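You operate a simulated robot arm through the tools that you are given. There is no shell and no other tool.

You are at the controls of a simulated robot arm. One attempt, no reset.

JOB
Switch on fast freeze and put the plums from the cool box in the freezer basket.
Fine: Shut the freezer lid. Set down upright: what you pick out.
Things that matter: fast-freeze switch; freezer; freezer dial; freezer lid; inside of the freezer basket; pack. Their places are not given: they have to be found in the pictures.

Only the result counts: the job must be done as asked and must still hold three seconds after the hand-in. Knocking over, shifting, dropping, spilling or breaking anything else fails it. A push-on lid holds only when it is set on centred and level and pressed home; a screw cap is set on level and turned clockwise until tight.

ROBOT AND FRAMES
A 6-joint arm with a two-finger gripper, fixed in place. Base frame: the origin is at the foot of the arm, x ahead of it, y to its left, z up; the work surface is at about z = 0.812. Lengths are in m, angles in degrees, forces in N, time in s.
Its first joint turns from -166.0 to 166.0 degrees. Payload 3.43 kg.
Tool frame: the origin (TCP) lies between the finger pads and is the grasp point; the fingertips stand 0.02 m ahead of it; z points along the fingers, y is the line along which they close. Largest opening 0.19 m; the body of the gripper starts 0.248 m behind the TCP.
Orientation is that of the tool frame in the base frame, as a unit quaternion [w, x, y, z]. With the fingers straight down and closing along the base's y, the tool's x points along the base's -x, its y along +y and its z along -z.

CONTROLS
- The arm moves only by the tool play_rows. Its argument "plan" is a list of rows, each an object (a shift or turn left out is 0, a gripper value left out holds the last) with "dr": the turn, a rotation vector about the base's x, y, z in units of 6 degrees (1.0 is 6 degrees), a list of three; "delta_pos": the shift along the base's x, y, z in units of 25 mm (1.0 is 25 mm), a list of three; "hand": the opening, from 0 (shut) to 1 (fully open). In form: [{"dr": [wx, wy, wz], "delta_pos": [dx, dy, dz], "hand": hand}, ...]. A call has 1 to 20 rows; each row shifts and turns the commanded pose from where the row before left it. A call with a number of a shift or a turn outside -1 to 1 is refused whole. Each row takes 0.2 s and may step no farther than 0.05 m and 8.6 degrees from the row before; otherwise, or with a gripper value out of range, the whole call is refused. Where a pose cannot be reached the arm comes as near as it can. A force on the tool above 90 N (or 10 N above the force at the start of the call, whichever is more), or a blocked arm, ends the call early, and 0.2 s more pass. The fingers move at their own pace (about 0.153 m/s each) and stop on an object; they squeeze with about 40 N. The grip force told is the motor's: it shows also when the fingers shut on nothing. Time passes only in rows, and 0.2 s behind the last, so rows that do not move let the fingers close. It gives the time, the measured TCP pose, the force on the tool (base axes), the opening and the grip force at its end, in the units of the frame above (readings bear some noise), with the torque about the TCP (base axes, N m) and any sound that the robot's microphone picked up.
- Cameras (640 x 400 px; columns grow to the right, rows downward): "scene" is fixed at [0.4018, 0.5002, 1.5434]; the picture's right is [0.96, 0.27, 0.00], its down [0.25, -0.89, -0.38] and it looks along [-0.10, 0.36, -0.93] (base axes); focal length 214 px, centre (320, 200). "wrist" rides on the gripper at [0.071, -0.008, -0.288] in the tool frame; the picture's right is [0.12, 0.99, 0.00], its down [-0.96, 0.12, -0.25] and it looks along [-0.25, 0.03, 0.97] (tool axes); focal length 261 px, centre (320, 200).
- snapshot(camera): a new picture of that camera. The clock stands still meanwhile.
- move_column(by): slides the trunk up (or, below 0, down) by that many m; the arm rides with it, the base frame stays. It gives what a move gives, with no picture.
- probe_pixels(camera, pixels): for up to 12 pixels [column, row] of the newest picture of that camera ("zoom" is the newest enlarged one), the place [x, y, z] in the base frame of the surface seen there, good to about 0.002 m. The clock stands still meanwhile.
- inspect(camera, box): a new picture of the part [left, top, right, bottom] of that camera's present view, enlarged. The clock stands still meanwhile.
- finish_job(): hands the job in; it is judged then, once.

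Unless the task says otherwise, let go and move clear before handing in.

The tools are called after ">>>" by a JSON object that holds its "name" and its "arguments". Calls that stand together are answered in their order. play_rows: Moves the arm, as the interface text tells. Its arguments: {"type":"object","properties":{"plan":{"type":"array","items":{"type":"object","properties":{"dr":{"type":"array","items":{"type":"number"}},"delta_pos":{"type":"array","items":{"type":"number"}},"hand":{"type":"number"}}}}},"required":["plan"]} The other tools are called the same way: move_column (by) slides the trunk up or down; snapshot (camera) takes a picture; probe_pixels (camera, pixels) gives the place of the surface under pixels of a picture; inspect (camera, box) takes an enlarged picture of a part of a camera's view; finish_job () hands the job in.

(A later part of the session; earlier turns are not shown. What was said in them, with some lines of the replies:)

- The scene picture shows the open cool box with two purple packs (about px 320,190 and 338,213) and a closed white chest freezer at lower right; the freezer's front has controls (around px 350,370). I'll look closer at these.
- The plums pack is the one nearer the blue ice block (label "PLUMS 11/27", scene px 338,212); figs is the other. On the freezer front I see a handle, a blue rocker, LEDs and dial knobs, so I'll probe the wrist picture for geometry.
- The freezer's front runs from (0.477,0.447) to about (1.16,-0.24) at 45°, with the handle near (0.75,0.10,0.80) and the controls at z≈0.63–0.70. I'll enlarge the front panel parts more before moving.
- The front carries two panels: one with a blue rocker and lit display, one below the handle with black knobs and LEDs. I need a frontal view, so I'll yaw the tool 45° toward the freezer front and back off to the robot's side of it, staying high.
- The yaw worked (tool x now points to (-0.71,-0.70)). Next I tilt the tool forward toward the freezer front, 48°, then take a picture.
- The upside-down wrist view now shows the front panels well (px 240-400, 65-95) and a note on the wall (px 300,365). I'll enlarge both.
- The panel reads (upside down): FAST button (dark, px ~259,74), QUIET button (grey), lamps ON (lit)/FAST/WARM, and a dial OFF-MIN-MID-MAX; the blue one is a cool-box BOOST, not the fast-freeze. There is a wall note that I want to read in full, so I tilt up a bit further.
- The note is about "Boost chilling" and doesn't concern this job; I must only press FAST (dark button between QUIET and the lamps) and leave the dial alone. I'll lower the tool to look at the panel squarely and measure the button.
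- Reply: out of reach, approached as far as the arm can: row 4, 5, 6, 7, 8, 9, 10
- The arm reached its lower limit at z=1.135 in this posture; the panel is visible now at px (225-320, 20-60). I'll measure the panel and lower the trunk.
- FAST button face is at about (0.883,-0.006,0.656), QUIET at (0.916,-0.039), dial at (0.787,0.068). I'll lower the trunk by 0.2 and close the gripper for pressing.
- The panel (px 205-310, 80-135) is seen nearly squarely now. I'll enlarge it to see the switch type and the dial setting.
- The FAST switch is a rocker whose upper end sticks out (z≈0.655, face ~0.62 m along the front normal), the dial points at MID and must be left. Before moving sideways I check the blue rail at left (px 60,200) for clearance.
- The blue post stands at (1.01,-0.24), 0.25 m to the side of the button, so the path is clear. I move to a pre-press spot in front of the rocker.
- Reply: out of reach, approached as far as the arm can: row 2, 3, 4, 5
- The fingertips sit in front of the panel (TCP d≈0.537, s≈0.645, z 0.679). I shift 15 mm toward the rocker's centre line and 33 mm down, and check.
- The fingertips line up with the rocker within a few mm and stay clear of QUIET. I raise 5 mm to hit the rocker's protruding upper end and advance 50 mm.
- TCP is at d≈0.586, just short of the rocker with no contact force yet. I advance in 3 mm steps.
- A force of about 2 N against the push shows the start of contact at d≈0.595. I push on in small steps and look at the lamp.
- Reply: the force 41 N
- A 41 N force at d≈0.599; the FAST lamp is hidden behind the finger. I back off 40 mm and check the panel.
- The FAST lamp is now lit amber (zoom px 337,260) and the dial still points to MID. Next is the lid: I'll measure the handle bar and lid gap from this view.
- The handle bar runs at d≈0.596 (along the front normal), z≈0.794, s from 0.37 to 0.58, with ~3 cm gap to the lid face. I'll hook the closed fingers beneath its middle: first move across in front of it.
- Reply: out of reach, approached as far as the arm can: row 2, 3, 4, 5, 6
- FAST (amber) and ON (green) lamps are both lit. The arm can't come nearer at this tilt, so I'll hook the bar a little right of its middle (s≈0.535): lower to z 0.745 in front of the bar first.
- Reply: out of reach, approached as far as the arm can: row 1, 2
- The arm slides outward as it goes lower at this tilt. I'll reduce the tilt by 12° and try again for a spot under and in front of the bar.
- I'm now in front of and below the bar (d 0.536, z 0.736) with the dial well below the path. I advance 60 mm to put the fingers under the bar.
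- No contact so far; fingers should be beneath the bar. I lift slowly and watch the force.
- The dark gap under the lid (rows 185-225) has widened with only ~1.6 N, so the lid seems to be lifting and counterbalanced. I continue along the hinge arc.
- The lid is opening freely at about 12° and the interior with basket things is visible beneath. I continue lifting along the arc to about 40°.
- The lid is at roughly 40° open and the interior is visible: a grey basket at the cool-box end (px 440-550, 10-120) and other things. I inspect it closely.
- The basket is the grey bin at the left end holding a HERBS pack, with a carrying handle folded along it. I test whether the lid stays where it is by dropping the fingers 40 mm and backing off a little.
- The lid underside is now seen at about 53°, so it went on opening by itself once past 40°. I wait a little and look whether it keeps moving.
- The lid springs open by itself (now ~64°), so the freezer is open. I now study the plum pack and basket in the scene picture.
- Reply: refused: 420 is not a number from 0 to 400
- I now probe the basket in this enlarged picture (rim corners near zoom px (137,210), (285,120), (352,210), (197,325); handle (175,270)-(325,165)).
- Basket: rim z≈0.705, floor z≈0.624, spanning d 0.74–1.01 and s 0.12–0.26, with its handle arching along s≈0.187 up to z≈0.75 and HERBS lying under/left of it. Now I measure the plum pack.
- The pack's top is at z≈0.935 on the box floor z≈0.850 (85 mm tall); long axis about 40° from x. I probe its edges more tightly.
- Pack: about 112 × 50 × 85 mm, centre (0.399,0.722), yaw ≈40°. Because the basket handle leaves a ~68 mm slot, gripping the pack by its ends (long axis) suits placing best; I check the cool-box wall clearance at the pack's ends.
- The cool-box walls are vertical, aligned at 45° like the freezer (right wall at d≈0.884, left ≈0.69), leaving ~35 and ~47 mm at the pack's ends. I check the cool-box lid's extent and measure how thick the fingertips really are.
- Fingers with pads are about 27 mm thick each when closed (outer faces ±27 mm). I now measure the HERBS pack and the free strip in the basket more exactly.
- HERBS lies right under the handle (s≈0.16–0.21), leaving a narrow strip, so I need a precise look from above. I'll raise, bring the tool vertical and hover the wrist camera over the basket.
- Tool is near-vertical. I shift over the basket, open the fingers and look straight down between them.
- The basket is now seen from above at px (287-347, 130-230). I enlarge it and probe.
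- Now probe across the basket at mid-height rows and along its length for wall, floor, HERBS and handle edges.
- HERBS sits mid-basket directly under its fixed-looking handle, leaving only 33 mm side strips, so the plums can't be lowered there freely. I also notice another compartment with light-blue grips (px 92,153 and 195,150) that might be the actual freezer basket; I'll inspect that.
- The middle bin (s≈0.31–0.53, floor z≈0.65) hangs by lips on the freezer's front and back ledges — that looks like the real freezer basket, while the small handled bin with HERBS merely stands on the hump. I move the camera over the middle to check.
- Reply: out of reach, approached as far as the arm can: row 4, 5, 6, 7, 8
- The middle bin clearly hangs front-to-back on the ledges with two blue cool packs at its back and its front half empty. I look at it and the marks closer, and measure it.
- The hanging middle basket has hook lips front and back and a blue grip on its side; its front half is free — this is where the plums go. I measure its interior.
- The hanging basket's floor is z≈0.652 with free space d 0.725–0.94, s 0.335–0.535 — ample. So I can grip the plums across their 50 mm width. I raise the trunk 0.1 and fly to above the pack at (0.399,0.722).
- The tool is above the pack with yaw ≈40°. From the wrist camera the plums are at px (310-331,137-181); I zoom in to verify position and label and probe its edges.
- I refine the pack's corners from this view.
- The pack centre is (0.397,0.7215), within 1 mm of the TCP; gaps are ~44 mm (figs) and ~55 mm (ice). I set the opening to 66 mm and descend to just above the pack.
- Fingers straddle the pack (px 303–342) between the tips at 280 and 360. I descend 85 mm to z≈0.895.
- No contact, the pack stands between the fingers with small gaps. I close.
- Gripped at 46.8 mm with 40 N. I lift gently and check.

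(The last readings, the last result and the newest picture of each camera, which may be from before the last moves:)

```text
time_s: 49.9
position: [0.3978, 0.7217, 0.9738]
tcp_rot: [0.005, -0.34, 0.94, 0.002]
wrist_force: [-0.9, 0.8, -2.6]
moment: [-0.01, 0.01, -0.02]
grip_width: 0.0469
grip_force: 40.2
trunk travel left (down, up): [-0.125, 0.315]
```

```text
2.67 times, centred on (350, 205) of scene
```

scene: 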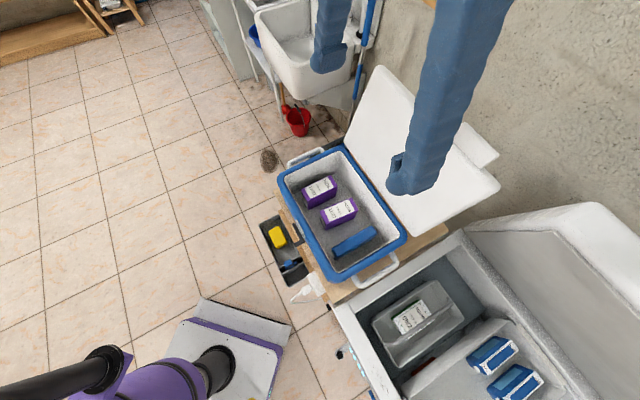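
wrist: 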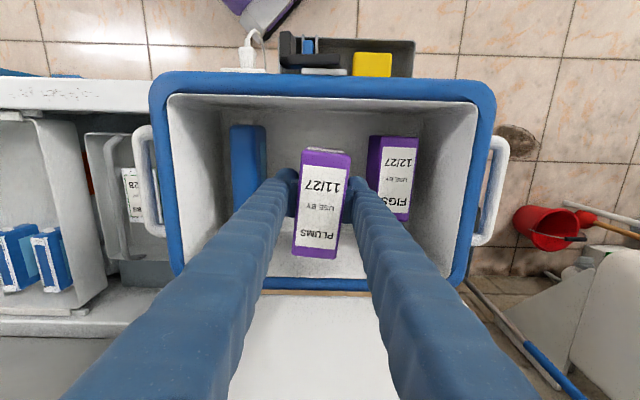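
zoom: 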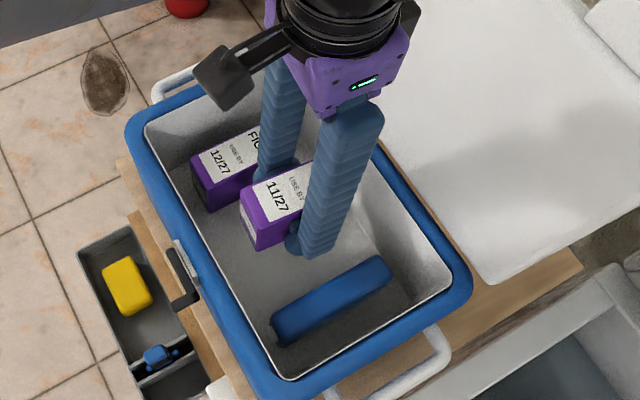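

The plum pack hangs level and the figs and ice block stayed put. I lift clear of the box, then travel toward the hanging basket while turning the yaw to 45°.

>>> {"name": "play_rows", "arguments": {"plan": [{"delta_pos": [0, 0, 1]}, {"delta_pos": [0, 0, 1]}, {"delta_pos": [0, 0, 1]}, {"delta_pos": [0, 0, 1]}, {"delta_pos": [0, 0, 1]}, {"delta_pos": [0, 0, 1]}, {"delta_pos": [0, 0, 1]}]}}

>>> {"name": "play_rows", "arguments": {"plan": [{"delta_pos": [0.5, -0.5, 0]}, {"delta_pos": [0.944, -0.92, 0]}, {"delta_pos": [0.944, -0.92, 0]}, {"delta_pos": [0.944, -0.92, 0]}, {"delta_pos": [0.944, -0.92, 0]}, {"delta_pos": [0.944, -0.92, 0]}, {"delta_pos": [0.944, -0.92, 0]}, {"delta_pos": [0.944, -0.92, 0]}, {"delta_pos": [0.944, -0.92, 0]}, {"delta_pos": [0.944, -0.92, 0]}, {"delta_pos": [0.944, -0.92, -0.5], "dr": [0, 0, 0.2]}, {"delta_pos": [0.944, -0.92, -0.6], "dr": [0, 0, 0.2]}, {"delta_pos": [0.944, -0.92, -0.6], "dr": [0, 0, 0.2]}, {"delta_pos": [0.944, -0.92, -0.6], "dr": [0, 0, 0.2]}, {"delta_pos": [0.944, -0.92, -0.6]}, {"delta_pos": [0.944, -0.92, -0.6]}, {"delta_pos": [0.944, -0.92, -0.6]}, {"delta_pos": [0.944, -0.92, -0.6]}, {"delta_pos": [0.944, -0.92, -0.6]}, {"delta_pos": [0.944, -0.92, -0.6]}]}}

>>> {"name": "snapshot", "arguments": {"camera": "wrist"}}

>>> {"name": "snapshot", "arguments": {"camera": "scene"}}

```text
time_s: 51.5
position: [0.3987, 0.7205, 1.1478]
tcp_rot: [0.005, -0.34, 0.94, 0.0]
wrist_force: [-0.9, -0.2, -3.1]
moment: [0.0, 0.01, 0.0]
grip_width: 0.0468
grip_force: 40.5
trunk travel left (down, up): [-0.125, 0.315]
```

```text
time_s: 55.7
position: [0.86, 0.2711, 0.9992]
tcp_rot: [0.005, -0.379, 0.925, 0.002]
wrist_force: [-0.3, -0.9, -2.7]
moment: [-0.02, 0.01, 0.02]
grip_width: 0.0468
grip_force: 40.4
trunk travel left (down, up): [-0.125, 0.315]
```

```text
taken
```

wrist: 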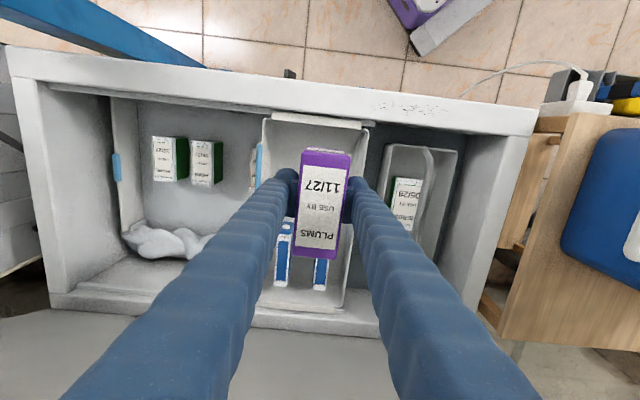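

```text
taken
```

scene: 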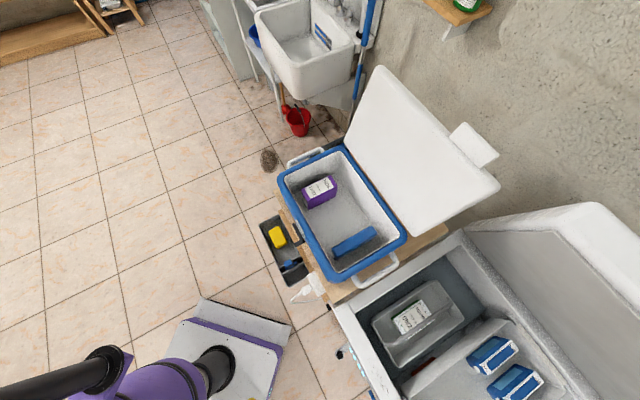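

The pack is above the basket's front half (d 0.80, s 0.416). I shift 14 mm to centre it and go down to z≈0.80 first, then recheck.

>>> {"name": "play_rows", "arguments": {"plan": [{"delta_pos": [0.72, -0.04, 0]}, {"delta_pos": [0, 0, -1]}, {"delta_pos": [0, 0, -1]}, {"delta_pos": [0, 0, -1]}, {"delta_pos": [0, 0, -1]}, {"delta_pos": [0, 0, -1]}, {"delta_pos": [0, 0, -1]}, {"delta_pos": [0, 0, -1]}, {"delta_pos": [0, 0, -0.8]}, {"delta_pos": [0, 0, 0]}]}}

>>> {"name": "snapshot", "arguments": {"camera": "wrist"}}

>>> {"name": "inspect", "arguments": {"camera": "scene", "box": [340, 250, 540, 400]}}

```text
time_s: 57.9
position: [0.8765, 0.269, 0.8038]
tcp_rot: [0.004, -0.379, 0.925, 0.002]
wrist_force: [-0.5, -0.1, -3.8]
moment: [-0.01, 0.04, -0.01]
grip_width: 0.0468
grip_force: 40.0
trunk travel left (down, up): [-0.125, 0.315]
```

```text
taken
```

wrist: 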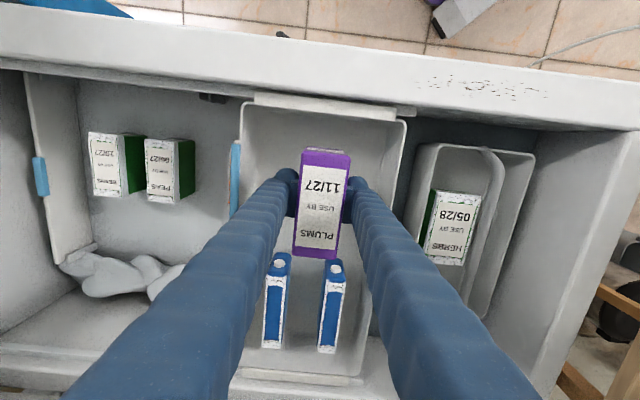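

```text
2.67 times, centred on (440, 325) of scene
```

zoom: 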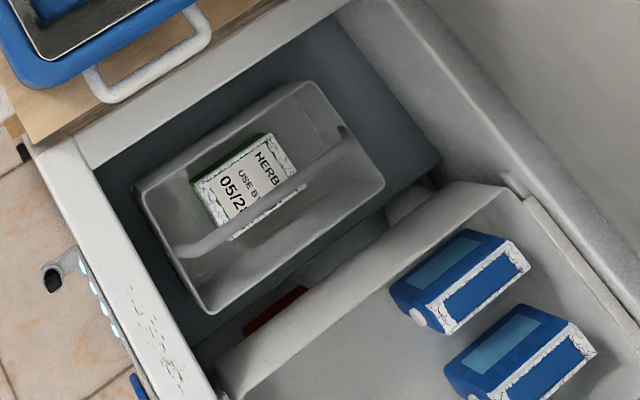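

The pack is well inside the basket outline (px 240–405) and clear of the cool packs. I lower to just above the floor, then creep.

>>> {"name": "play_rows", "arguments": {"plan": [{"delta_pos": [0, 0, -0.8]}, {"delta_pos": [0, 0, -0.8]}, {"delta_pos": [0, 0, -0.8]}, {"delta_pos": [0, 0, -0.8]}, {"delta_pos": [0, 0, -0.6]}, {"delta_pos": [0, 0, 0]}]}}

>>> {"name": "play_rows", "arguments": {"plan": [{"delta_pos": [0, 0, -0.1]}, {"delta_pos": [0, 0, -0.1]}, {"delta_pos": [0, 0, 0]}]}}

```text
time_s: 59.3
position: [0.8772, 0.2697, 0.7091]
tcp_rot: [0.004, -0.379, 0.925, 0.001]
wrist_force: [-0.1, 0.8, -3.0]
moment: [-0.01, -0.02, 0.0]
grip_width: 0.047
grip_force: 40.4
trunk travel left (down, up): [-0.125, 0.315]
```

```text
time_s: 60.1
position: [0.8765, 0.2699, 0.7046]
tcp_rot: [0.004, -0.379, 0.925, 0.001]
wrist_force: [0.2, -0.6, -3.1]
moment: [0.0, 0.03, 0.0]
grip_width: 0.047
grip_force: 39.7
trunk travel left (down, up): [-0.125, 0.315]
```

>>> {"name": "play_rows", "arguments": {"plan": [{"delta_pos": [0, 0, -0.08]}, {"delta_pos": [0, 0, -0.08]}, {"delta_pos": [0, 0, 0]}]}}

```text
time_s: 60.9
position: [0.8765, 0.2704, 0.7001]
tcp_rot: [0.005, -0.38, 0.925, 0.002]
wrist_force: [0.7, 0.1, -2.6]
moment: [0.01, 0.0, -0.01]
grip_width: 0.047
grip_force: 40.3
trunk travel left (down, up): [-0.125, 0.315]
```

Still hanging freely (-2.6 N) at z 0.700, expected touchdown ≈0.698. I creep down in 1 mm steps.

>>> {"name": "play_rows", "arguments": {"plan": [{"delta_pos": [0, 0, -0.05]}, {"delta_pos": [0, 0, -0.05]}, {"delta_pos": [0, 0, 0]}]}}

```text
time_s: 61.7
position: [0.8769, 0.2686, 0.6977]
tcp_rot: [0.004, -0.379, 0.925, 0.002]
wrist_force: [0.8, 1.2, -2.9]
moment: [-0.02, 0.0, 0.05]
grip_width: 0.0471
grip_force: 39.9
trunk travel left (down, up): [-0.125, 0.315]
```

>>> {"name": "play_rows", "arguments": {"plan": [{"delta_pos": [0, 0, -0.05]}, {"delta_pos": [0, 0, -0.05]}, {"delta_pos": [0, 0, 0]}]}}

>>> {"name": "snapshot", "arguments": {"camera": "wrist"}}

```text
time_s: 62.5
position: [0.8768, 0.2683, 0.6979]
tcp_rot: [0.005, -0.38, 0.925, 0.003]
wrist_force: [-0.9, -1.2, 5.7]
moment: [0.05, 0.17, -0.03]
grip_width: 0.0468
grip_force: 40.2
trunk travel left (down, up): [-0.125, 0.315]
```

```text
taken
```

wrist: 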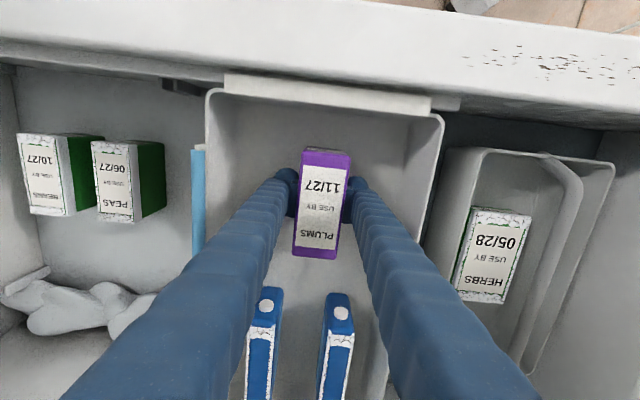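

Force changed to +5.7 N: the pack rests on the basket floor. I open the fingers to ~66 mm and go straight up.

>>> {"name": "play_rows", "arguments": {"plan": [{"hand": 0.3}, {"hand": 0.36}, {"hand": 0.36}, {"delta_pos": [0, 0, 0.3]}, {"delta_pos": [0, 0, 0.6]}, {"delta_pos": [0, 0, 0.8]}, {"delta_pos": [0, 0, 0.8]}, {"delta_pos": [0, 0, 0.8]}, {"delta_pos": [0, 0, 0.8]}]}}

>>> {"name": "snapshot", "arguments": {"camera": "wrist"}}

```text
time_s: 64.5
position: [0.876, 0.2713, 0.8004]
tcp_rot: [0.005, -0.38, 0.925, 0.002]
wrist_force: [0.5, -0.4, -0.2]
moment: [0.0, -0.02, -0.01]
grip_width: 0.0683
grip_force: 0.2
trunk travel left (down, up): [-0.125, 0.315]
```

```text
taken
```

wrist: 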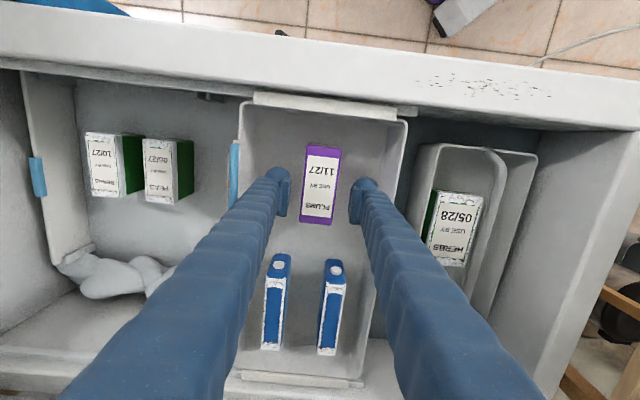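

The plums stand upright in the hanging basket (px 303–340,147–223). Next I back away upward and measure the freezer lid's present angle for closing it.

>>> {"name": "play_rows", "arguments": {"plan": [{"delta_pos": [0, 0, 1], "hand": 0.2}, {"delta_pos": [0, 0, 1], "hand": 0}, {"delta_pos": [-0.3, -0.3, 1]}, {"delta_pos": [-0.3, -0.3, 1]}, {"delta_pos": [-0.5, -0.5, 1]}, {"delta_pos": [-0.5, -0.5, 1]}, {"delta_pos": [-0.5, -0.5, 1]}, {"delta_pos": [-0.5, -0.5, 1]}]}}

>>> {"name": "snapshot", "arguments": {"camera": "wrist"}}

>>> {"name": "snapshot", "arguments": {"camera": "scene"}}

>>> {"name": "probe_pixels", "arguments": {"camera": "scene", "pixels": [[500, 240], [540, 250], [580, 270], [560, 300], [620, 300], [600, 210], [620, 330], [520, 225], [630, 240], [480, 232]]}}

```text
time_s: 66.3
position: [0.8104, 0.2044, 1.0005]
tcp_rot: [0.006, -0.379, 0.925, 0.002]
wrist_force: [0.0, 0.2, -0.5]
moment: [-0.02, -0.03, 0.01]
grip_width: 0.0
grip_force: 34.3
trunk travel left (down, up): [-0.125, 0.315]
```

```text
taken
```

wrist: 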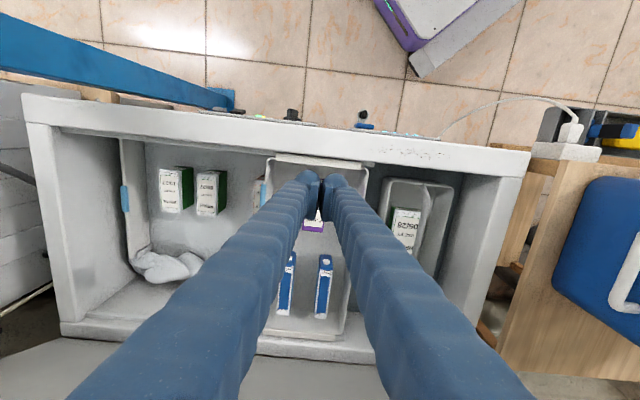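

```text
taken
```

scene: 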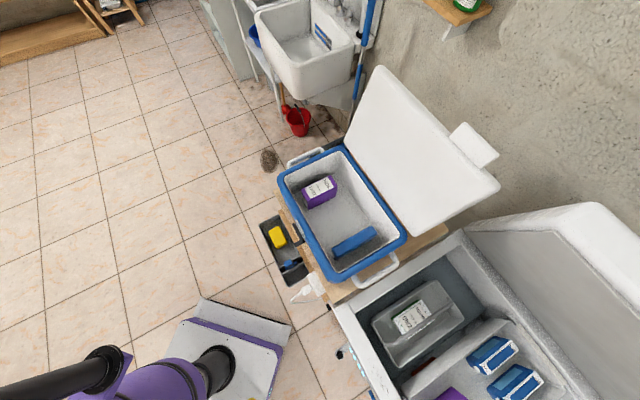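

```text
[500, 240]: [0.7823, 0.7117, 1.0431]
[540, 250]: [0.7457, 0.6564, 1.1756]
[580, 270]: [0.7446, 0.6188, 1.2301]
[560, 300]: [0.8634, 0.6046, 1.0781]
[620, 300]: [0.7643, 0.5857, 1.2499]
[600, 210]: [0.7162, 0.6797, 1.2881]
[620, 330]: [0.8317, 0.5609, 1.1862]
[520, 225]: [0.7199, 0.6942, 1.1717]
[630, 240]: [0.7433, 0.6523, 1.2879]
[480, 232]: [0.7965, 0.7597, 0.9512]
```

The lid rests open at about 64° (underside from (1.056,1.043) to (0.955,1.250) in d,z). To close it I'll reach over its front edge; first I raise the trunk and tilt the tool to see the lid's top edge and handle.

>>> {"name": "move_column", "arguments": {"by": 0.3}}

>>> {"name": "play_rows", "arguments": {"plan": [{"dr": [0.707, -0.707, 0], "delta_pos": [-0.3, -0.3, 0.4]}, {"dr": [0.707, -0.707, 0], "delta_pos": [-0.3, -0.3, 0.4]}, {"dr": [0.707, -0.707, 0], "delta_pos": [-0.3, -0.3, 0.4]}, {"dr": [0.707, -0.707, 0], "delta_pos": [-0.3, -0.3, 0.4]}, {"dr": [0.707, -0.707, 0], "delta_pos": [-0.3, -0.3, 0.4]}, {"dr": [0.707, -0.707, 0], "delta_pos": [0, 0, 0.4]}, {"dr": [0.707, -0.707, 0], "delta_pos": [0, 0, 0.4]}, {"dr": [0, 0, 0], "delta_pos": [0, 0, 0]}]}}

>>> {"name": "snapshot", "arguments": {"camera": "wrist"}}

```text
time_s: 69.3
position: [0.8118, 0.2056, 1.2994]
tcp_rot: [0.004, -0.379, 0.925, 0.001]
wrist_force: [-0.1, -0.3, -0.3]
moment: [0.01, 0.02, 0.0]
grip_width: 0.0
grip_force: 34.4
trunk travel left (down, up): [-0.425, 0.015]
```

```text
time_s: 71.1
position: [0.7743, 0.1676, 1.3689]
tcp_rot: [0.335, -0.354, 0.862, 0.141]
wrist_force: [0.1, 0.3, -0.2]
moment: [0.01, 0.02, 0.04]
grip_width: 0.0
grip_force: 34.1
trunk travel left (down, up): [-0.425, 0.015]
```

```text
taken
```

wrist: 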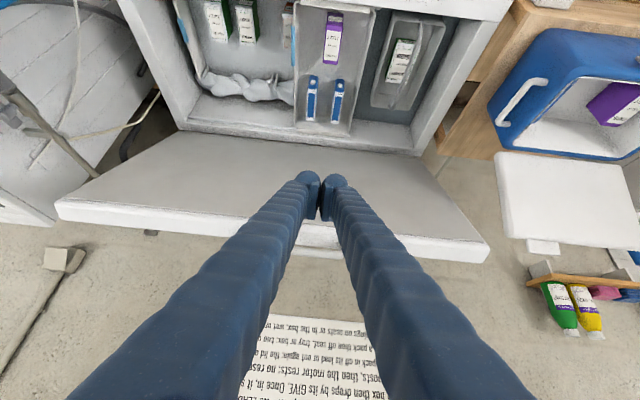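

The lid edge shows from px (55,205) to (490,250), handle behind the fingers. I probe the front face and edges.

>>> {"name": "inspect", "arguments": {"camera": "wrist", "box": [200, 170, 500, 290]}}

>>> {"name": "probe_pixels", "arguments": {"camera": "wrist", "pixels": [[200, 208], [200, 215], [200, 225], [200, 233], [430, 230], [430, 238], [430, 245], [430, 255], [380, 238], [330, 255], [345, 256], [300, 250]]}}

```text
2.13 times, centred on (350, 230) of wrist
```

zoom: 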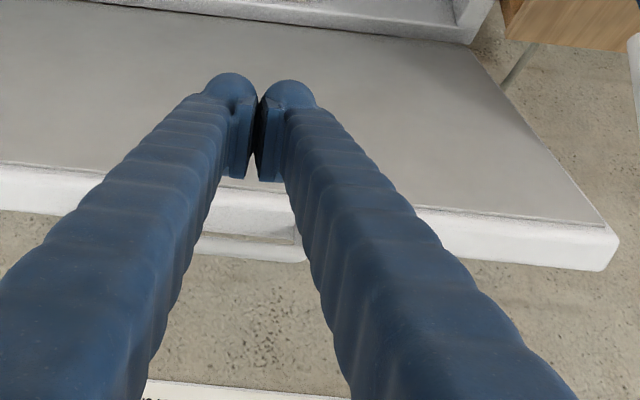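

```text
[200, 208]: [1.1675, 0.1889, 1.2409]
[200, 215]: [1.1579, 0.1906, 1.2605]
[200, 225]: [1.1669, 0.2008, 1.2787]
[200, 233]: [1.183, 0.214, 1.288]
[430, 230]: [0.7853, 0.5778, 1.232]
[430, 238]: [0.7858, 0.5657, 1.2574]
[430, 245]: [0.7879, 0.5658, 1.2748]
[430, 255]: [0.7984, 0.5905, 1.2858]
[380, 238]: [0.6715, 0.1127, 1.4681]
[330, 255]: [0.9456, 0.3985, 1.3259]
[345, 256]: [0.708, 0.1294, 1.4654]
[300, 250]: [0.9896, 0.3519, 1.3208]
```

The handle bar is at about (d 0.956, z 1.330) and the hinge works out to (d 1.205, z 0.774). I'll pass the closed fingers over the bar at s≈0.43 and hook behind it, first at a safe height.

>>> {"name": "play_rows", "arguments": {"plan": [{"delta_pos": [0, 0, 1]}, {"delta_pos": [0, 0, 1.0]}, {"delta_pos": [0.846, 0.846, 0.1]}, {"delta_pos": [0.846, 0.846, 0]}, {"delta_pos": [0.846, 0.846, 0]}, {"delta_pos": [0.846, 0.846, 0]}, {"delta_pos": [0.846, 0.846, 0]}, {"delta_pos": [0.846, 0.846, 0]}, {"delta_pos": [0, 0, 0]}]}}

>>> {"name": "snapshot", "arguments": {"camera": "wrist"}}

```text
time_s: 73.1
position: [0.9008, 0.2937, 1.4227]
tcp_rot: [0.335, -0.353, 0.862, 0.14]
wrist_force: [-0.2, -0.3, 0.1]
moment: [0.03, -0.03, 0.0]
grip_width: 0.0002
grip_force: 34.2
trunk travel left (down, up): [-0.425, 0.015]
```

```text
taken
```

wrist: 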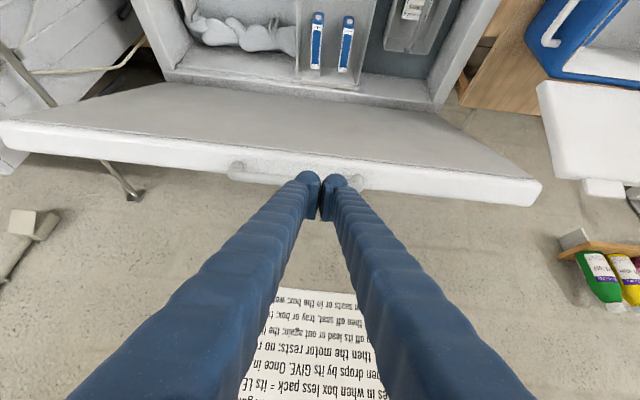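

The fingertips point over the bar (px 230–362, row ~175). I probe the bar again from this nearer view.

>>> {"name": "inspect", "arguments": {"camera": "wrist", "box": [200, 130, 400, 220]}}

>>> {"name": "probe_pixels", "arguments": {"camera": "zoom", "pixels": [[120, 125], [160, 140], [200, 145], [240, 150], [280, 158], [200, 155], [200, 165], [520, 160], [200, 115], [200, 130], [525, 150], [300, 165]]}}

```text
3.20 times, centred on (300, 175) of wrist
```

zoom: 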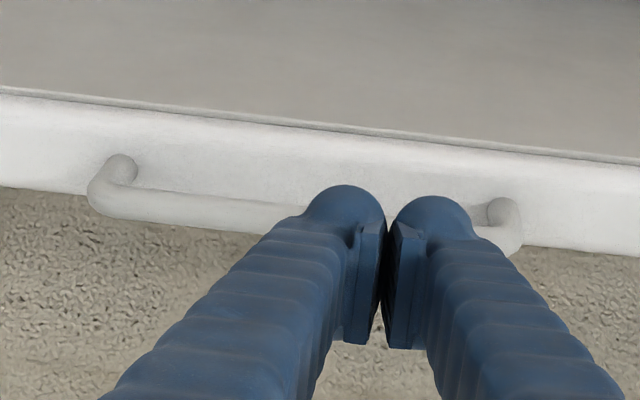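

```text
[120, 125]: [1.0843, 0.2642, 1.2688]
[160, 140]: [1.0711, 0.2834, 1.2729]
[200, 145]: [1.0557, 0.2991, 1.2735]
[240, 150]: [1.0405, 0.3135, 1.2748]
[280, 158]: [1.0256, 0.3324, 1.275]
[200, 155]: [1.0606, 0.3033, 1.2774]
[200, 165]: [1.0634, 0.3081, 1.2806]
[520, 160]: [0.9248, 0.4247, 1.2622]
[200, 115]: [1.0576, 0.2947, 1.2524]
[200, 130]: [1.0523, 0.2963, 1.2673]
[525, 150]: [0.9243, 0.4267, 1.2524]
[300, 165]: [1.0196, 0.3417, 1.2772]
```

>>> {"name": "probe_pixels", "arguments": {"camera": "zoom", "pixels": [[150, 200], [150, 207], [200, 205], [200, 215], [250, 210], [250, 220], [490, 235], [95, 195], [515, 235], [505, 205], [200, 195], [200, 222]]}}

```text
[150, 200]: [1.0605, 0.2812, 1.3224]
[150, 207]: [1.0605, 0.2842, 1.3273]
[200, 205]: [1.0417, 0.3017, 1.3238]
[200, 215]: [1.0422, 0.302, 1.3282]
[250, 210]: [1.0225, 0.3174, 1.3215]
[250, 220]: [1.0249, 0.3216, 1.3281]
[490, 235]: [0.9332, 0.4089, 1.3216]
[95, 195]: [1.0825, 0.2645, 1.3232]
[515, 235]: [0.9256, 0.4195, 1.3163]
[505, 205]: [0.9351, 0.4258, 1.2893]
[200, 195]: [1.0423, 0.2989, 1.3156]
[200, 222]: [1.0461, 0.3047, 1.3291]
```

Bar centre refined to (d 0.957, z 1.320), hinge (1.197, 0.768). I move over and behind the bar, then dip to hook.

>>> {"name": "play_rows", "arguments": {"plan": [{"delta_pos": [0.878, 0.878, 0]}, {"delta_pos": [0.878, 0.878, 0]}, {"delta_pos": [0.878, 0.878, 0]}, {"delta_pos": [0.878, 0.878, 0]}, {"delta_pos": [0.878, 0.878, 0]}, {"delta_pos": [0, 0, -0.8]}, {"delta_pos": [0, 0, -0.8]}, {"delta_pos": [0, 0, -0.8]}, {"delta_pos": [0, 0, -0.8]}, {"delta_pos": [0, 0, 0]}]}}

>>> {"name": "snapshot", "arguments": {"camera": "wrist"}}

```text
time_s: 75.3
position: [1.01, 0.4045, 1.3424]
tcp_rot: [0.335, -0.354, 0.862, 0.14]
wrist_force: [-0.4, -0.6, -0.1]
moment: [-0.01, -0.05, -0.02]
grip_width: 0.0003
grip_force: 34.6
trunk travel left (down, up): [-0.425, 0.015]
```

```text
taken
```

wrist: 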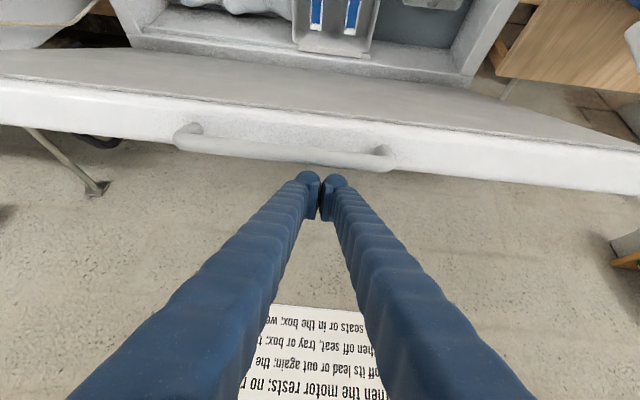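

The fingers hang over and behind the bar (bar at row ~150 below the tips). I dip a further 12 mm, pull toward the robot and follow the closing arc for the first 8°.

>>> {"name": "play_rows", "arguments": {"plan": [{"delta_pos": [0, 0, -0.48]}, {"delta_pos": [-0.28, -0.28, 0]}, {"delta_pos": [-0.338, -0.338, -0.22]}, {"delta_pos": [-0.338, -0.338, -0.22]}, {"delta_pos": [-0.396, -0.396, -0.292]}, {"delta_pos": [-0.396, -0.396, -0.292]}, {"delta_pos": [-0.383, -0.383, -0.32]}, {"delta_pos": [-0.383, -0.383, -0.32]}]}}

>>> {"name": "snapshot", "arguments": {"camera": "wrist"}}

>>> {"name": "snapshot", "arguments": {"camera": "scene"}}

```text
time_s: 77.1
position: [0.9467, 0.3416, 1.2888]
tcp_rot: [0.334, -0.354, 0.862, 0.139]
wrist_force: [-0.4, -0.2, 0.2]
moment: [-0.03, 0.07, 0.03]
grip_width: 0.0
grip_force: 34.4
trunk travel left (down, up): [-0.425, 0.015]
```

```text
taken
```

wrist: 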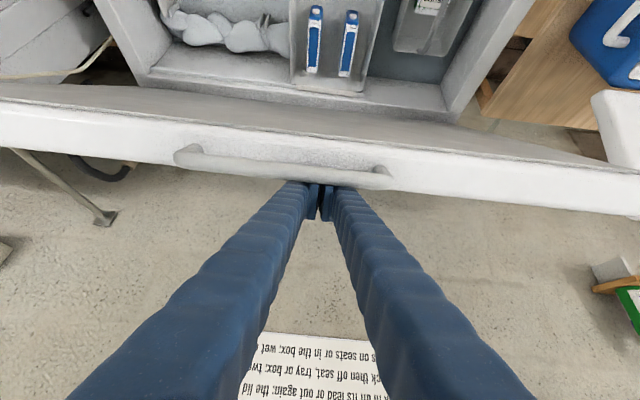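

```text
taken
```

scene: 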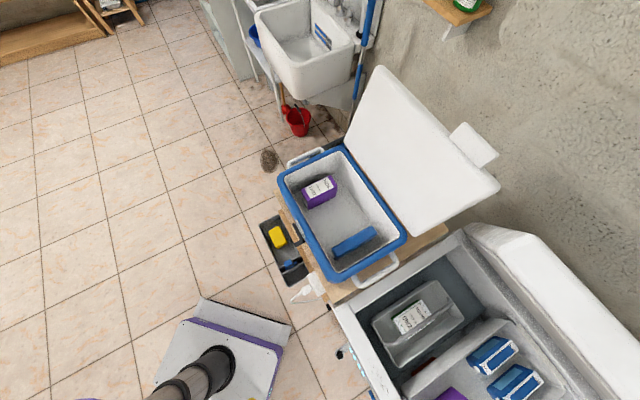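

The lid follows the hook toward closing with almost no force. I continue the arc down to about 40°.

>>> {"name": "play_rows", "arguments": {"plan": [{"delta_pos": [-0.372, -0.372, -0.348]}, {"delta_pos": [-0.372, -0.372, -0.348]}, {"delta_pos": [-0.358, -0.358, -0.374]}, {"delta_pos": [-0.358, -0.358, -0.374]}, {"delta_pos": [-0.345, -0.345, -0.402]}, {"delta_pos": [-0.345, -0.345, -0.402]}, {"delta_pos": [-0.328, -0.328, -0.426]}, {"delta_pos": [-0.328, -0.328, -0.426]}, {"delta_pos": [-0.3125, -0.3125, -0.448]}, {"delta_pos": [-0.3125, -0.3125, -0.448]}, {"delta_pos": [-0.2955, -0.2955, -0.472]}, {"delta_pos": [-0.2955, -0.2955, -0.472]}]}}

>>> {"name": "snapshot", "arguments": {"camera": "wrist"}}

>>> {"name": "snapshot", "arguments": {"camera": "scene"}}

```text
time_s: 79.7
position: [0.8469, 0.24, 1.1641]
tcp_rot: [0.334, -0.353, 0.863, 0.14]
wrist_force: [-0.8, 0.6, 0.3]
moment: [-0.02, 0.0, 0.05]
grip_width: 0.0
grip_force: 34.6
trunk travel left (down, up): [-0.425, 0.015]
```

```text
taken
```

wrist: 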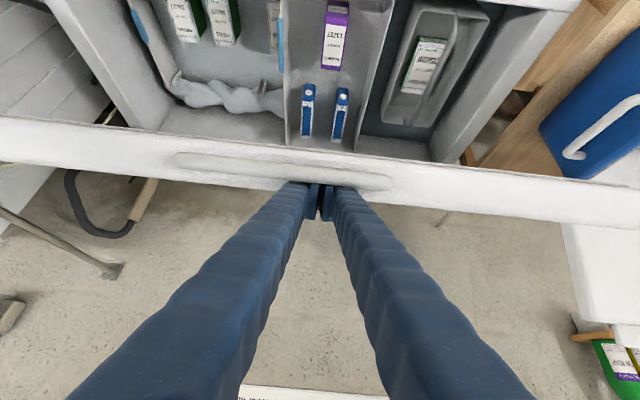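

```text
taken
```

scene: 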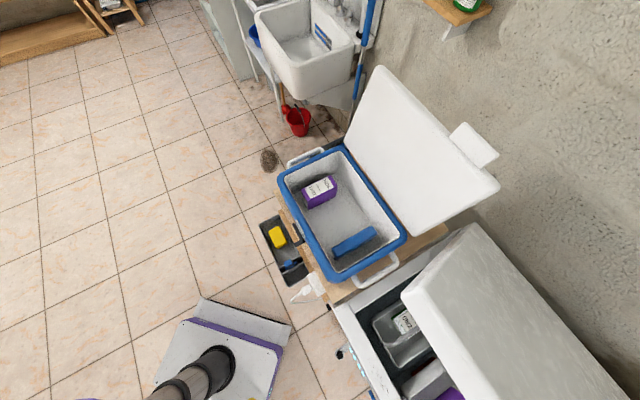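

The lid is at about 38–40° and still following. I continue the arc to about 25°, sliding the hook slightly outward.

>>> {"name": "play_rows", "arguments": {"plan": [{"delta_pos": [-0.305, -0.305, -0.45]}, {"delta_pos": [-0.305, -0.305, -0.45]}, {"delta_pos": [-0.288, -0.288, -0.47]}, {"delta_pos": [-0.288, -0.288, -0.47]}, {"delta_pos": [-0.269, -0.269, -0.486]}, {"delta_pos": [-0.269, -0.269, -0.486]}, {"delta_pos": [-0.249, -0.249, -0.506]}, {"delta_pos": [-0.249, -0.249, -0.506]}, {"delta_pos": [-0.229, -0.229, -0.52]}, {"delta_pos": [-0.229, -0.229, -0.52]}]}}

>>> {"name": "snapshot", "arguments": {"camera": "wrist"}}

>>> {"name": "snapshot", "arguments": {"camera": "scene"}}

```text
time_s: 81.9
position: [0.7813, 0.174, 1.043]
tcp_rot: [0.331, -0.353, 0.863, 0.143]
wrist_force: [2.4, 3.6, -2.2]
moment: [0.22, -0.19, 0.06]
grip_width: 0.0001
grip_force: 34.3
trunk travel left (down, up): [-0.425, 0.015]
```

```text
taken
```

wrist: 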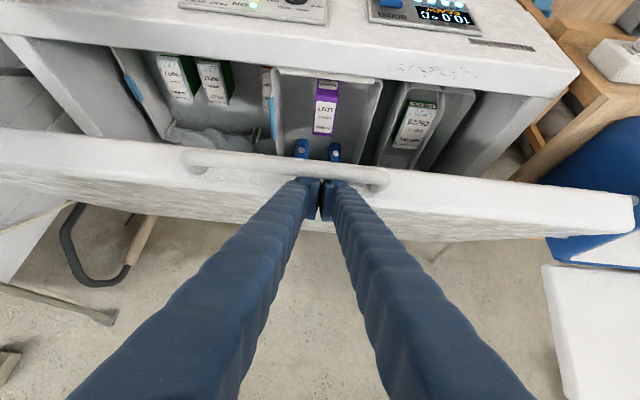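

```text
taken
```

scene: 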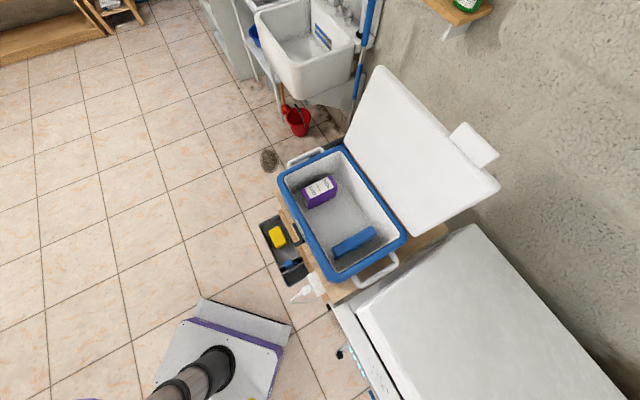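

The lid is now at roughly 20–25°; small contact forces only. I probe the lid's present position.

>>> {"name": "probe_pixels", "arguments": {"camera": "scene", "pixels": [[365, 320], [420, 300], [470, 240], [400, 380], [480, 320], [350, 300]]}}

>>> {"name": "inspect", "arguments": {"camera": "wrist", "box": [200, 130, 420, 240]}}

>>> {"name": "probe_pixels", "arguments": {"camera": "wrist", "pixels": [[200, 160], [270, 168], [370, 178], [200, 175], [400, 200], [400, 185], [450, 195], [450, 180]]}}

```text
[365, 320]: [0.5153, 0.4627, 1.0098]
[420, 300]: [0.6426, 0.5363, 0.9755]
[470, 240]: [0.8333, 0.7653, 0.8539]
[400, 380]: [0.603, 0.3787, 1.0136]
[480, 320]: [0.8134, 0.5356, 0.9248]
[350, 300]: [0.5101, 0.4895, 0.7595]
```

```text
2.91 times, centred on (310, 185) of wrist
```

zoom: 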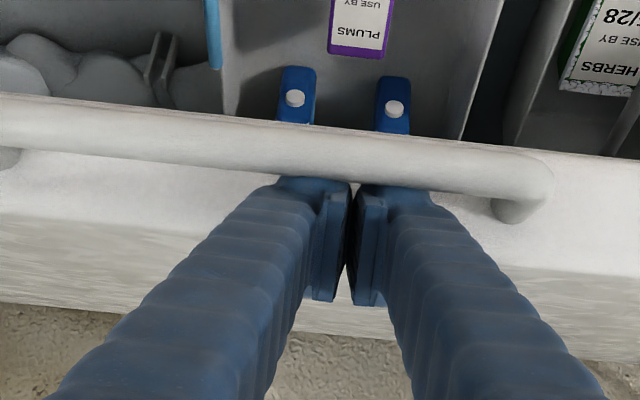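

```text
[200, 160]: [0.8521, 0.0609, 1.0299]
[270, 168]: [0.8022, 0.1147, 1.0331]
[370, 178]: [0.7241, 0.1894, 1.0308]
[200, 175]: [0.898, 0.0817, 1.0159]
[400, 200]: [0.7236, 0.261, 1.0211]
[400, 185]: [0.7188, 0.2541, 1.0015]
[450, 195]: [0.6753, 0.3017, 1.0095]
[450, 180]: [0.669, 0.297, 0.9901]
```

The lid's top slopes 22° and my fingertip is behind the bar. I withdraw the finger along its own axis and see if the lid stays.

>>> {"name": "play_rows", "arguments": {"plan": [{"delta_pos": [-0.19, -0.19, 0.29]}, {"delta_pos": [-0.29, -0.29, 0.45]}, {"delta_pos": [-0.29, -0.29, 0.45]}, {"delta_pos": [-0.29, -0.29, 0.45]}, {"delta_pos": [-0.29, -0.29, 0.45]}, {"delta_pos": [0, 0, 0.5]}]}}

>>> {"name": "snapshot", "arguments": {"camera": "wrist"}}

>>> {"name": "snapshot", "arguments": {"camera": "scene"}}

>>> {"name": "probe_pixels", "arguments": {"camera": "scene", "pixels": [[365, 320], [420, 300], [470, 240], [400, 380], [480, 320], [350, 300]]}}

```text
time_s: 83.3
position: [0.7463, 0.1397, 1.1086]
tcp_rot: [0.335, -0.354, 0.862, 0.141]
wrist_force: [0.3, 0.1, 0.1]
moment: [0.01, -0.01, -0.04]
grip_width: 0.0002
grip_force: 34.5
trunk travel left (down, up): [-0.425, 0.015]
```

```text
taken
```

wrist: 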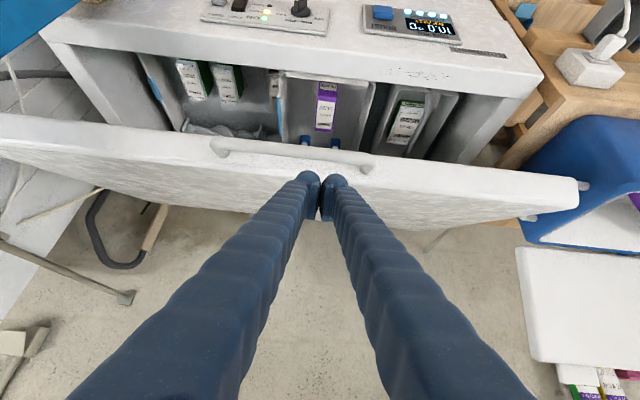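

```text
taken
```

scene: 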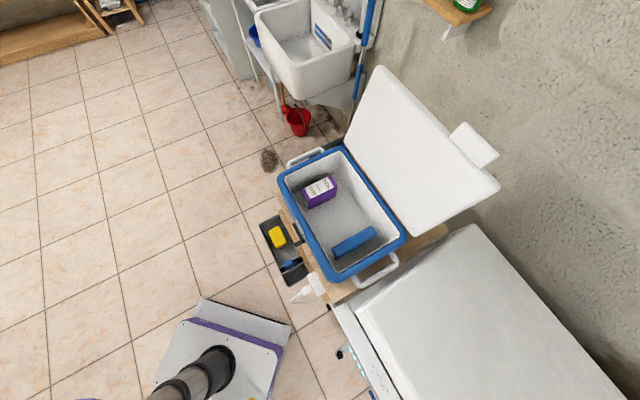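

```text
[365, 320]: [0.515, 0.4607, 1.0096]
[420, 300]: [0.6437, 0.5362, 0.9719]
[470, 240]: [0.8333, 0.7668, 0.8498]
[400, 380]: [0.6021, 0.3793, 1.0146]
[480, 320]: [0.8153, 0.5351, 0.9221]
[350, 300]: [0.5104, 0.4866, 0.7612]
```

The lid stays put at 22° by itself. I'll bring the tool vertical and high, lower the trunk 0.3, then press the lid down from above near its front edge.

>>> {"name": "play_rows", "arguments": {"plan": [{"delta_pos": [0, 0, 1], "dr": [-0.707, 0.707, 0]}, {"delta_pos": [0.18, 0.42, 1], "dr": [-0.707, 0.707, 0]}, {"delta_pos": [0.18, 0.42, 1], "dr": [-0.707, 0.707, 0]}, {"delta_pos": [0.18, 0.42, 1], "dr": [-0.707, 0.707, 0]}, {"delta_pos": [0.18, 0.42, 1], "dr": [-0.707, 0.707, 0]}, {"delta_pos": [0.18, 0.42, 1], "dr": [-0.707, 0.707, 0]}, {"delta_pos": [0.18, 0.42, 1], "dr": [-0.707, 0.707, 0]}, {"delta_pos": [0.18, 0.38, 1], "dr": [-0.06, 0.06, 0]}, {"delta_pos": [0, 0, 1]}, {"delta_pos": [0, 0, 1]}]}}

>>> {"name": "snapshot", "arguments": {"camera": "wrist"}}

```text
time_s: 85.5
position: [0.7778, 0.2118, 1.3583]
tcp_rot: [0.0, -0.379, 0.925, -0.001]
wrist_force: [-0.1, -0.3, -0.5]
moment: [0.0, -0.06, 0.01]
grip_width: 0.0
grip_force: 34.7
trunk travel left (down, up): [-0.425, 0.015]
```

```text
taken
```

wrist: 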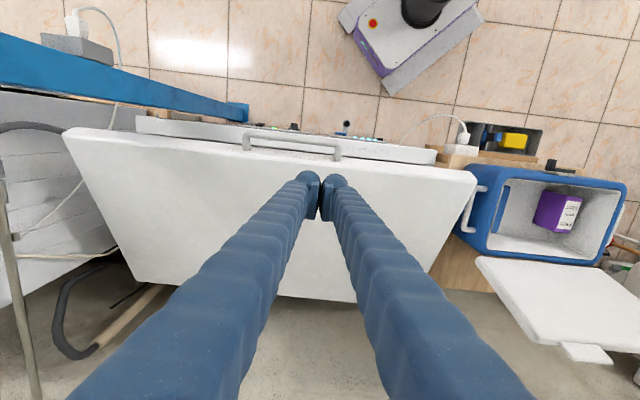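

Tool vertical above the lid's front part (handle at px 245–340, row 145). I lower the trunk by 0.3 (tips end ~4–5 cm above the lid).

>>> {"name": "move_column", "arguments": {"by": -0.28}}

>>> {"name": "snapshot", "arguments": {"camera": "wrist"}}

```text
time_s: 88.3
position: [0.7783, 0.213, 1.0777]
tcp_rot: [0.001, -0.38, 0.925, 0.001]
wrist_force: [-0.1, 1.1, 0.2]
moment: [-0.02, -0.03, -0.01]
grip_width: 0.0
grip_force: 34.3
trunk travel left (down, up): [-0.145, 0.295]
```

```text
taken
```

wrist: 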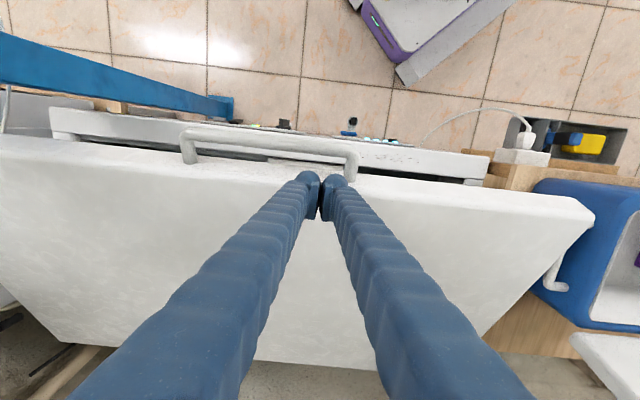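

Fingertips are just above the lid behind the handle. I push down slowly along a vertical line.

>>> {"name": "play_rows", "arguments": {"plan": [{"delta_pos": [0, 0, -0.6]}, {"delta_pos": [0, 0, -0.6]}, {"delta_pos": [0, 0, -0.4]}, {"delta_pos": [0, 0, -0.4]}, {"delta_pos": [0, 0, -0.4]}, {"delta_pos": [0, 0, -0.4]}, {"delta_pos": [0, 0, -0.4]}, {"delta_pos": [0, 0, -0.4]}, {"delta_pos": [0, 0, -0.4]}, {"delta_pos": [0, 0, -0.4]}, {"delta_pos": [0, 0, -0.4]}, {"delta_pos": [0, 0, -0.4]}]}}

>>> {"name": "snapshot", "arguments": {"camera": "wrist"}}

>>> {"name": "probe_pixels", "arguments": {"camera": "wrist", "pixels": [[120, 180], [450, 210], [450, 260], [270, 145], [200, 160], [420, 300]]}}

```text
time_s: 90.9
position: [0.7777, 0.2126, 0.9474]
tcp_rot: [-0.001, -0.379, 0.925, 0.0]
wrist_force: [0.2, 0.1, -0.4]
moment: [0.0, -0.01, 0.01]
grip_width: 0.0001
grip_force: 34.2
trunk travel left (down, up): [-0.145, 0.295]
```

```text
taken
```

wrist: 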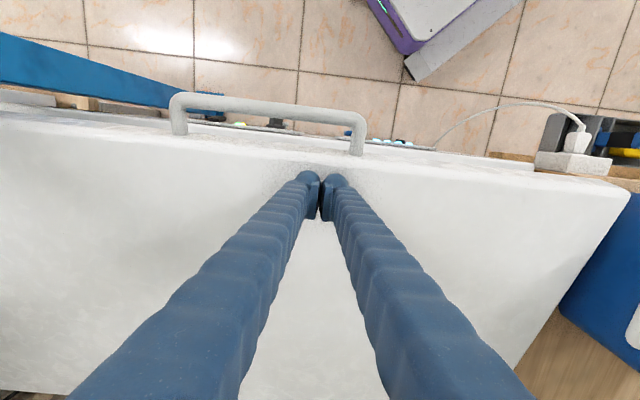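

```text
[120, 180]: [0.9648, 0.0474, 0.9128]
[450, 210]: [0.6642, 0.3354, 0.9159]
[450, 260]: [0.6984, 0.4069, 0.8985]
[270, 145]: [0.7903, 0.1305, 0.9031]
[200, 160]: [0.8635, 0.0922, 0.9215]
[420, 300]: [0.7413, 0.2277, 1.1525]
```

The lid is down to roughly 11° with no resistance. I continue slowly to the closed height (top at z≈0.82).

>>> {"name": "play_rows", "arguments": {"plan": [{"delta_pos": [0, 0, -0.3]}, {"delta_pos": [0, 0, -0.3]}, {"delta_pos": [0, 0, -0.3]}, {"delta_pos": [0, 0, -0.3]}, {"delta_pos": [0, 0, -0.3]}, {"delta_pos": [0, 0, -0.3]}, {"delta_pos": [0, 0, -0.3]}, {"delta_pos": [0, 0, -0.3]}, {"delta_pos": [0, 0, -0.3]}, {"delta_pos": [0, 0, -0.3]}, {"delta_pos": [0, 0, -0.3]}, {"delta_pos": [0, 0, -0.3]}, {"delta_pos": [0, 0, -0.3]}, {"delta_pos": [0, 0, -0.2]}]}}

>>> {"name": "snapshot", "arguments": {"camera": "wrist"}}

>>> {"name": "probe_pixels", "arguments": {"camera": "wrist", "pixels": [[120, 180], [450, 210], [450, 260], [270, 115], [200, 160], [500, 300]]}}

```text
time_s: 93.9
position: [0.7776, 0.2122, 0.8448]
tcp_rot: [0.001, -0.38, 0.925, 0.0]
wrist_force: [0.9, 0.0, 0.2]
moment: [-0.01, -0.01, 0.04]
grip_width: 0.0
grip_force: 34.3
trunk travel left (down, up): [-0.145, 0.295]
```

```text
taken
```

wrist: 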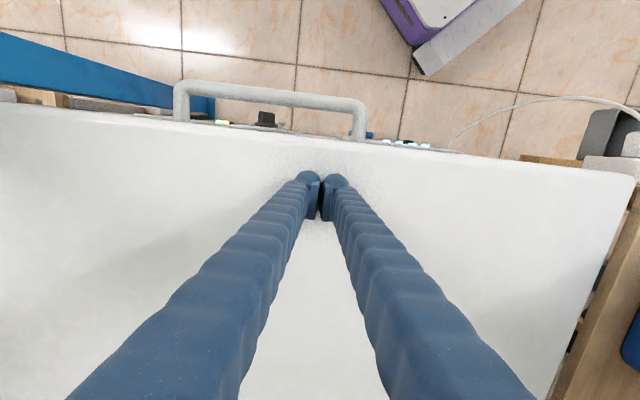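

```text
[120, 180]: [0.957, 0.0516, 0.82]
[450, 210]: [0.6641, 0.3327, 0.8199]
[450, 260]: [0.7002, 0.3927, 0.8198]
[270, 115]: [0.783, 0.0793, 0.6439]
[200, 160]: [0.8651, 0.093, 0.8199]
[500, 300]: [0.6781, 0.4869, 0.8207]
```

The lid's top is level at z=0.820 everywhere, as at the start: shut. I give it a light press home and then lift off.

>>> {"name": "play_rows", "arguments": {"plan": [{"delta_pos": [0, 0, -0.1]}, {"delta_pos": [0, 0, -0.1]}, {"delta_pos": [0, 0, -0.05]}, {"delta_pos": [0, 0, 0]}]}}

```text
time_s: 94.9
position: [0.7783, 0.213, 0.8388]
tcp_rot: [0.001, -0.38, 0.925, 0.001]
wrist_force: [-0.2, 1.1, 5.3]
moment: [0.01, -0.01, -0.01]
grip_width: 0.0059
grip_force: 34.2
trunk travel left (down, up): [-0.145, 0.295]
```

A firm contact (5.3 N) with no give: the lid is seated. I lift off and check the whole scene, including the panel lamps.

>>> {"name": "play_rows", "arguments": {"plan": [{"delta_pos": [0, 0, 0.5]}, {"delta_pos": [0, 0, 1]}, {"delta_pos": [-0.3, -0.3, 1]}, {"delta_pos": [-0.4, -0.4, 1]}, {"delta_pos": [-0.4, -0.4, 1]}, {"delta_pos": [-0.4, -0.4, 1]}, {"delta_pos": [-0.4, -0.4, 1]}, {"delta_pos": [-0.4, -0.4, 1]}, {"delta_pos": [-0.4, -0.4, 1]}, {"delta_pos": [-0.4, -0.4, 1]}, {"delta_pos": [-0.4, -0.4, 0.5], "dr": [0.707, -0.707, 0]}, {"delta_pos": [-0.4, -0.4, 0.5], "dr": [0.707, -0.707, 0]}, {"delta_pos": [-0.4, -0.4, 0.5], "dr": [0.707, -0.707, 0]}, {"delta_pos": [-0.4, -0.4, 0.5], "dr": [0.707, -0.707, 0]}, {"delta_pos": [0, 0, 0], "dr": [0.707, -0.707, 0]}, {"delta_pos": [0, 0, 0], "dr": [0.707, -0.707, 0]}]}}

>>> {"name": "snapshot", "arguments": {"camera": "wrist"}}

>>> {"name": "snapshot", "arguments": {"camera": "scene"}}

```text
time_s: 98.3
position: [0.661, 0.0952, 1.1269]
tcp_rot: [0.287, -0.361, 0.879, 0.119]
wrist_force: [-0.7, 0.4, 0.6]
moment: [-0.05, 0.02, -0.04]
grip_width: 0.0
grip_force: 34.1
trunk travel left (down, up): [-0.145, 0.295]
```

```text
taken
```

wrist: 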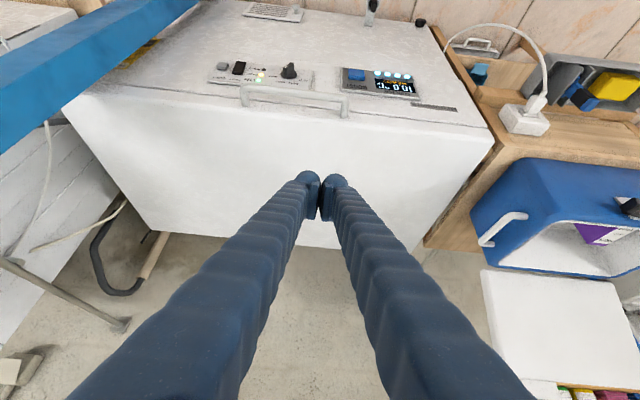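

```text
taken
```

scene: 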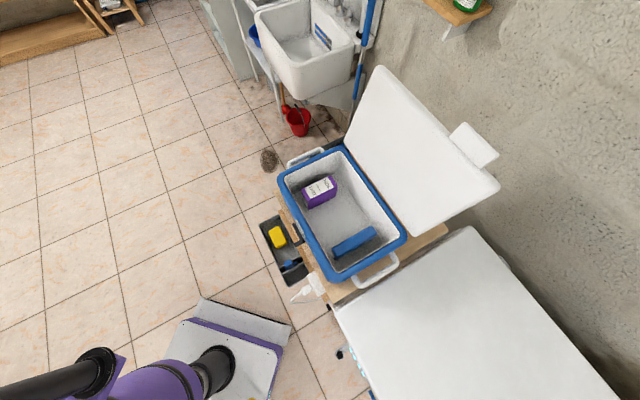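

>>> {"name": "inspect", "arguments": {"camera": "wrist", "box": [195, 45, 325, 125]}}

>>> {"name": "inspect", "arguments": {"camera": "wrist", "box": [320, 50, 500, 160]}}

>>> {"name": "probe_pixels", "arguments": {"camera": "scene", "pixels": [[350, 310], [470, 232], [600, 390], [390, 390], [480, 320], [321, 190], [355, 242]]}}

```text
4.92 times, centred on (260, 85) of wrist
```

zoom: 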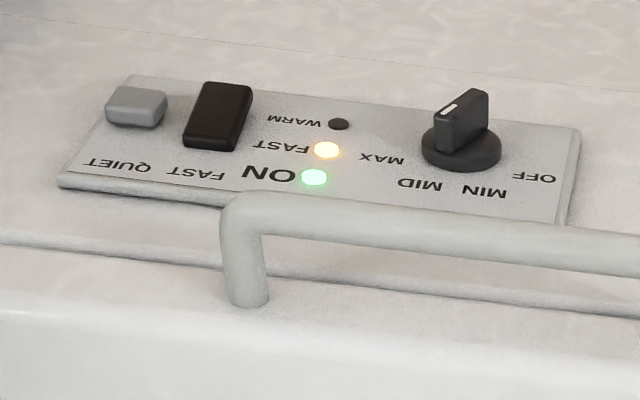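

```text
3.56 times, centred on (410, 105) of wrist
```

zoom: 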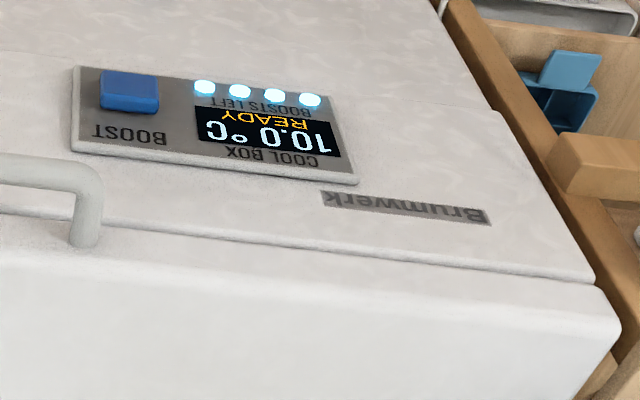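

```text
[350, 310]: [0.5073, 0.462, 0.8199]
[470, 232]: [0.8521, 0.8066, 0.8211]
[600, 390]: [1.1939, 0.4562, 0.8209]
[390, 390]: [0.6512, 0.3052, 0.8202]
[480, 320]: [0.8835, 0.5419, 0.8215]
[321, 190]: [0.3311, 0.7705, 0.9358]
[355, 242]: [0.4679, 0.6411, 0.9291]
```

FAST (amber) and ON (green) are lit, the dial is unchanged and no boosts were used. The lid is level at z≈0.82. The figs and ice block haven't moved, and the gripper is empty and clear. I hand in.

>>> {"name": "finish_job", "arguments": {}}

```text
The job is handed in.
```

The plums are in the freezer, fast freeze is on and the lid is shut. I've handed the job in, but the result hasn't come back yet.

- **Fast freeze:** I pressed the FAST switch and its amber lamp came on. It was still lit at the end, next to the green ON lamp. The dial still looks set to MID, and no cool-box boosts were used.
- **Plums:** the pack stands upright in the front half of the hanging middle basket, clear of the two blue cool packs.
- **Which basket:** I took "freezer basket" to mean that hanging one. A smaller bin with a handle also stands in the freezer, but the herbs under its handle leave no room for the plums.
- **Lid:** it is closed and pressed home, with its top at the same height as before I opened it.
- **Everything else:** the figs and the ice block in the cool box are where they were.
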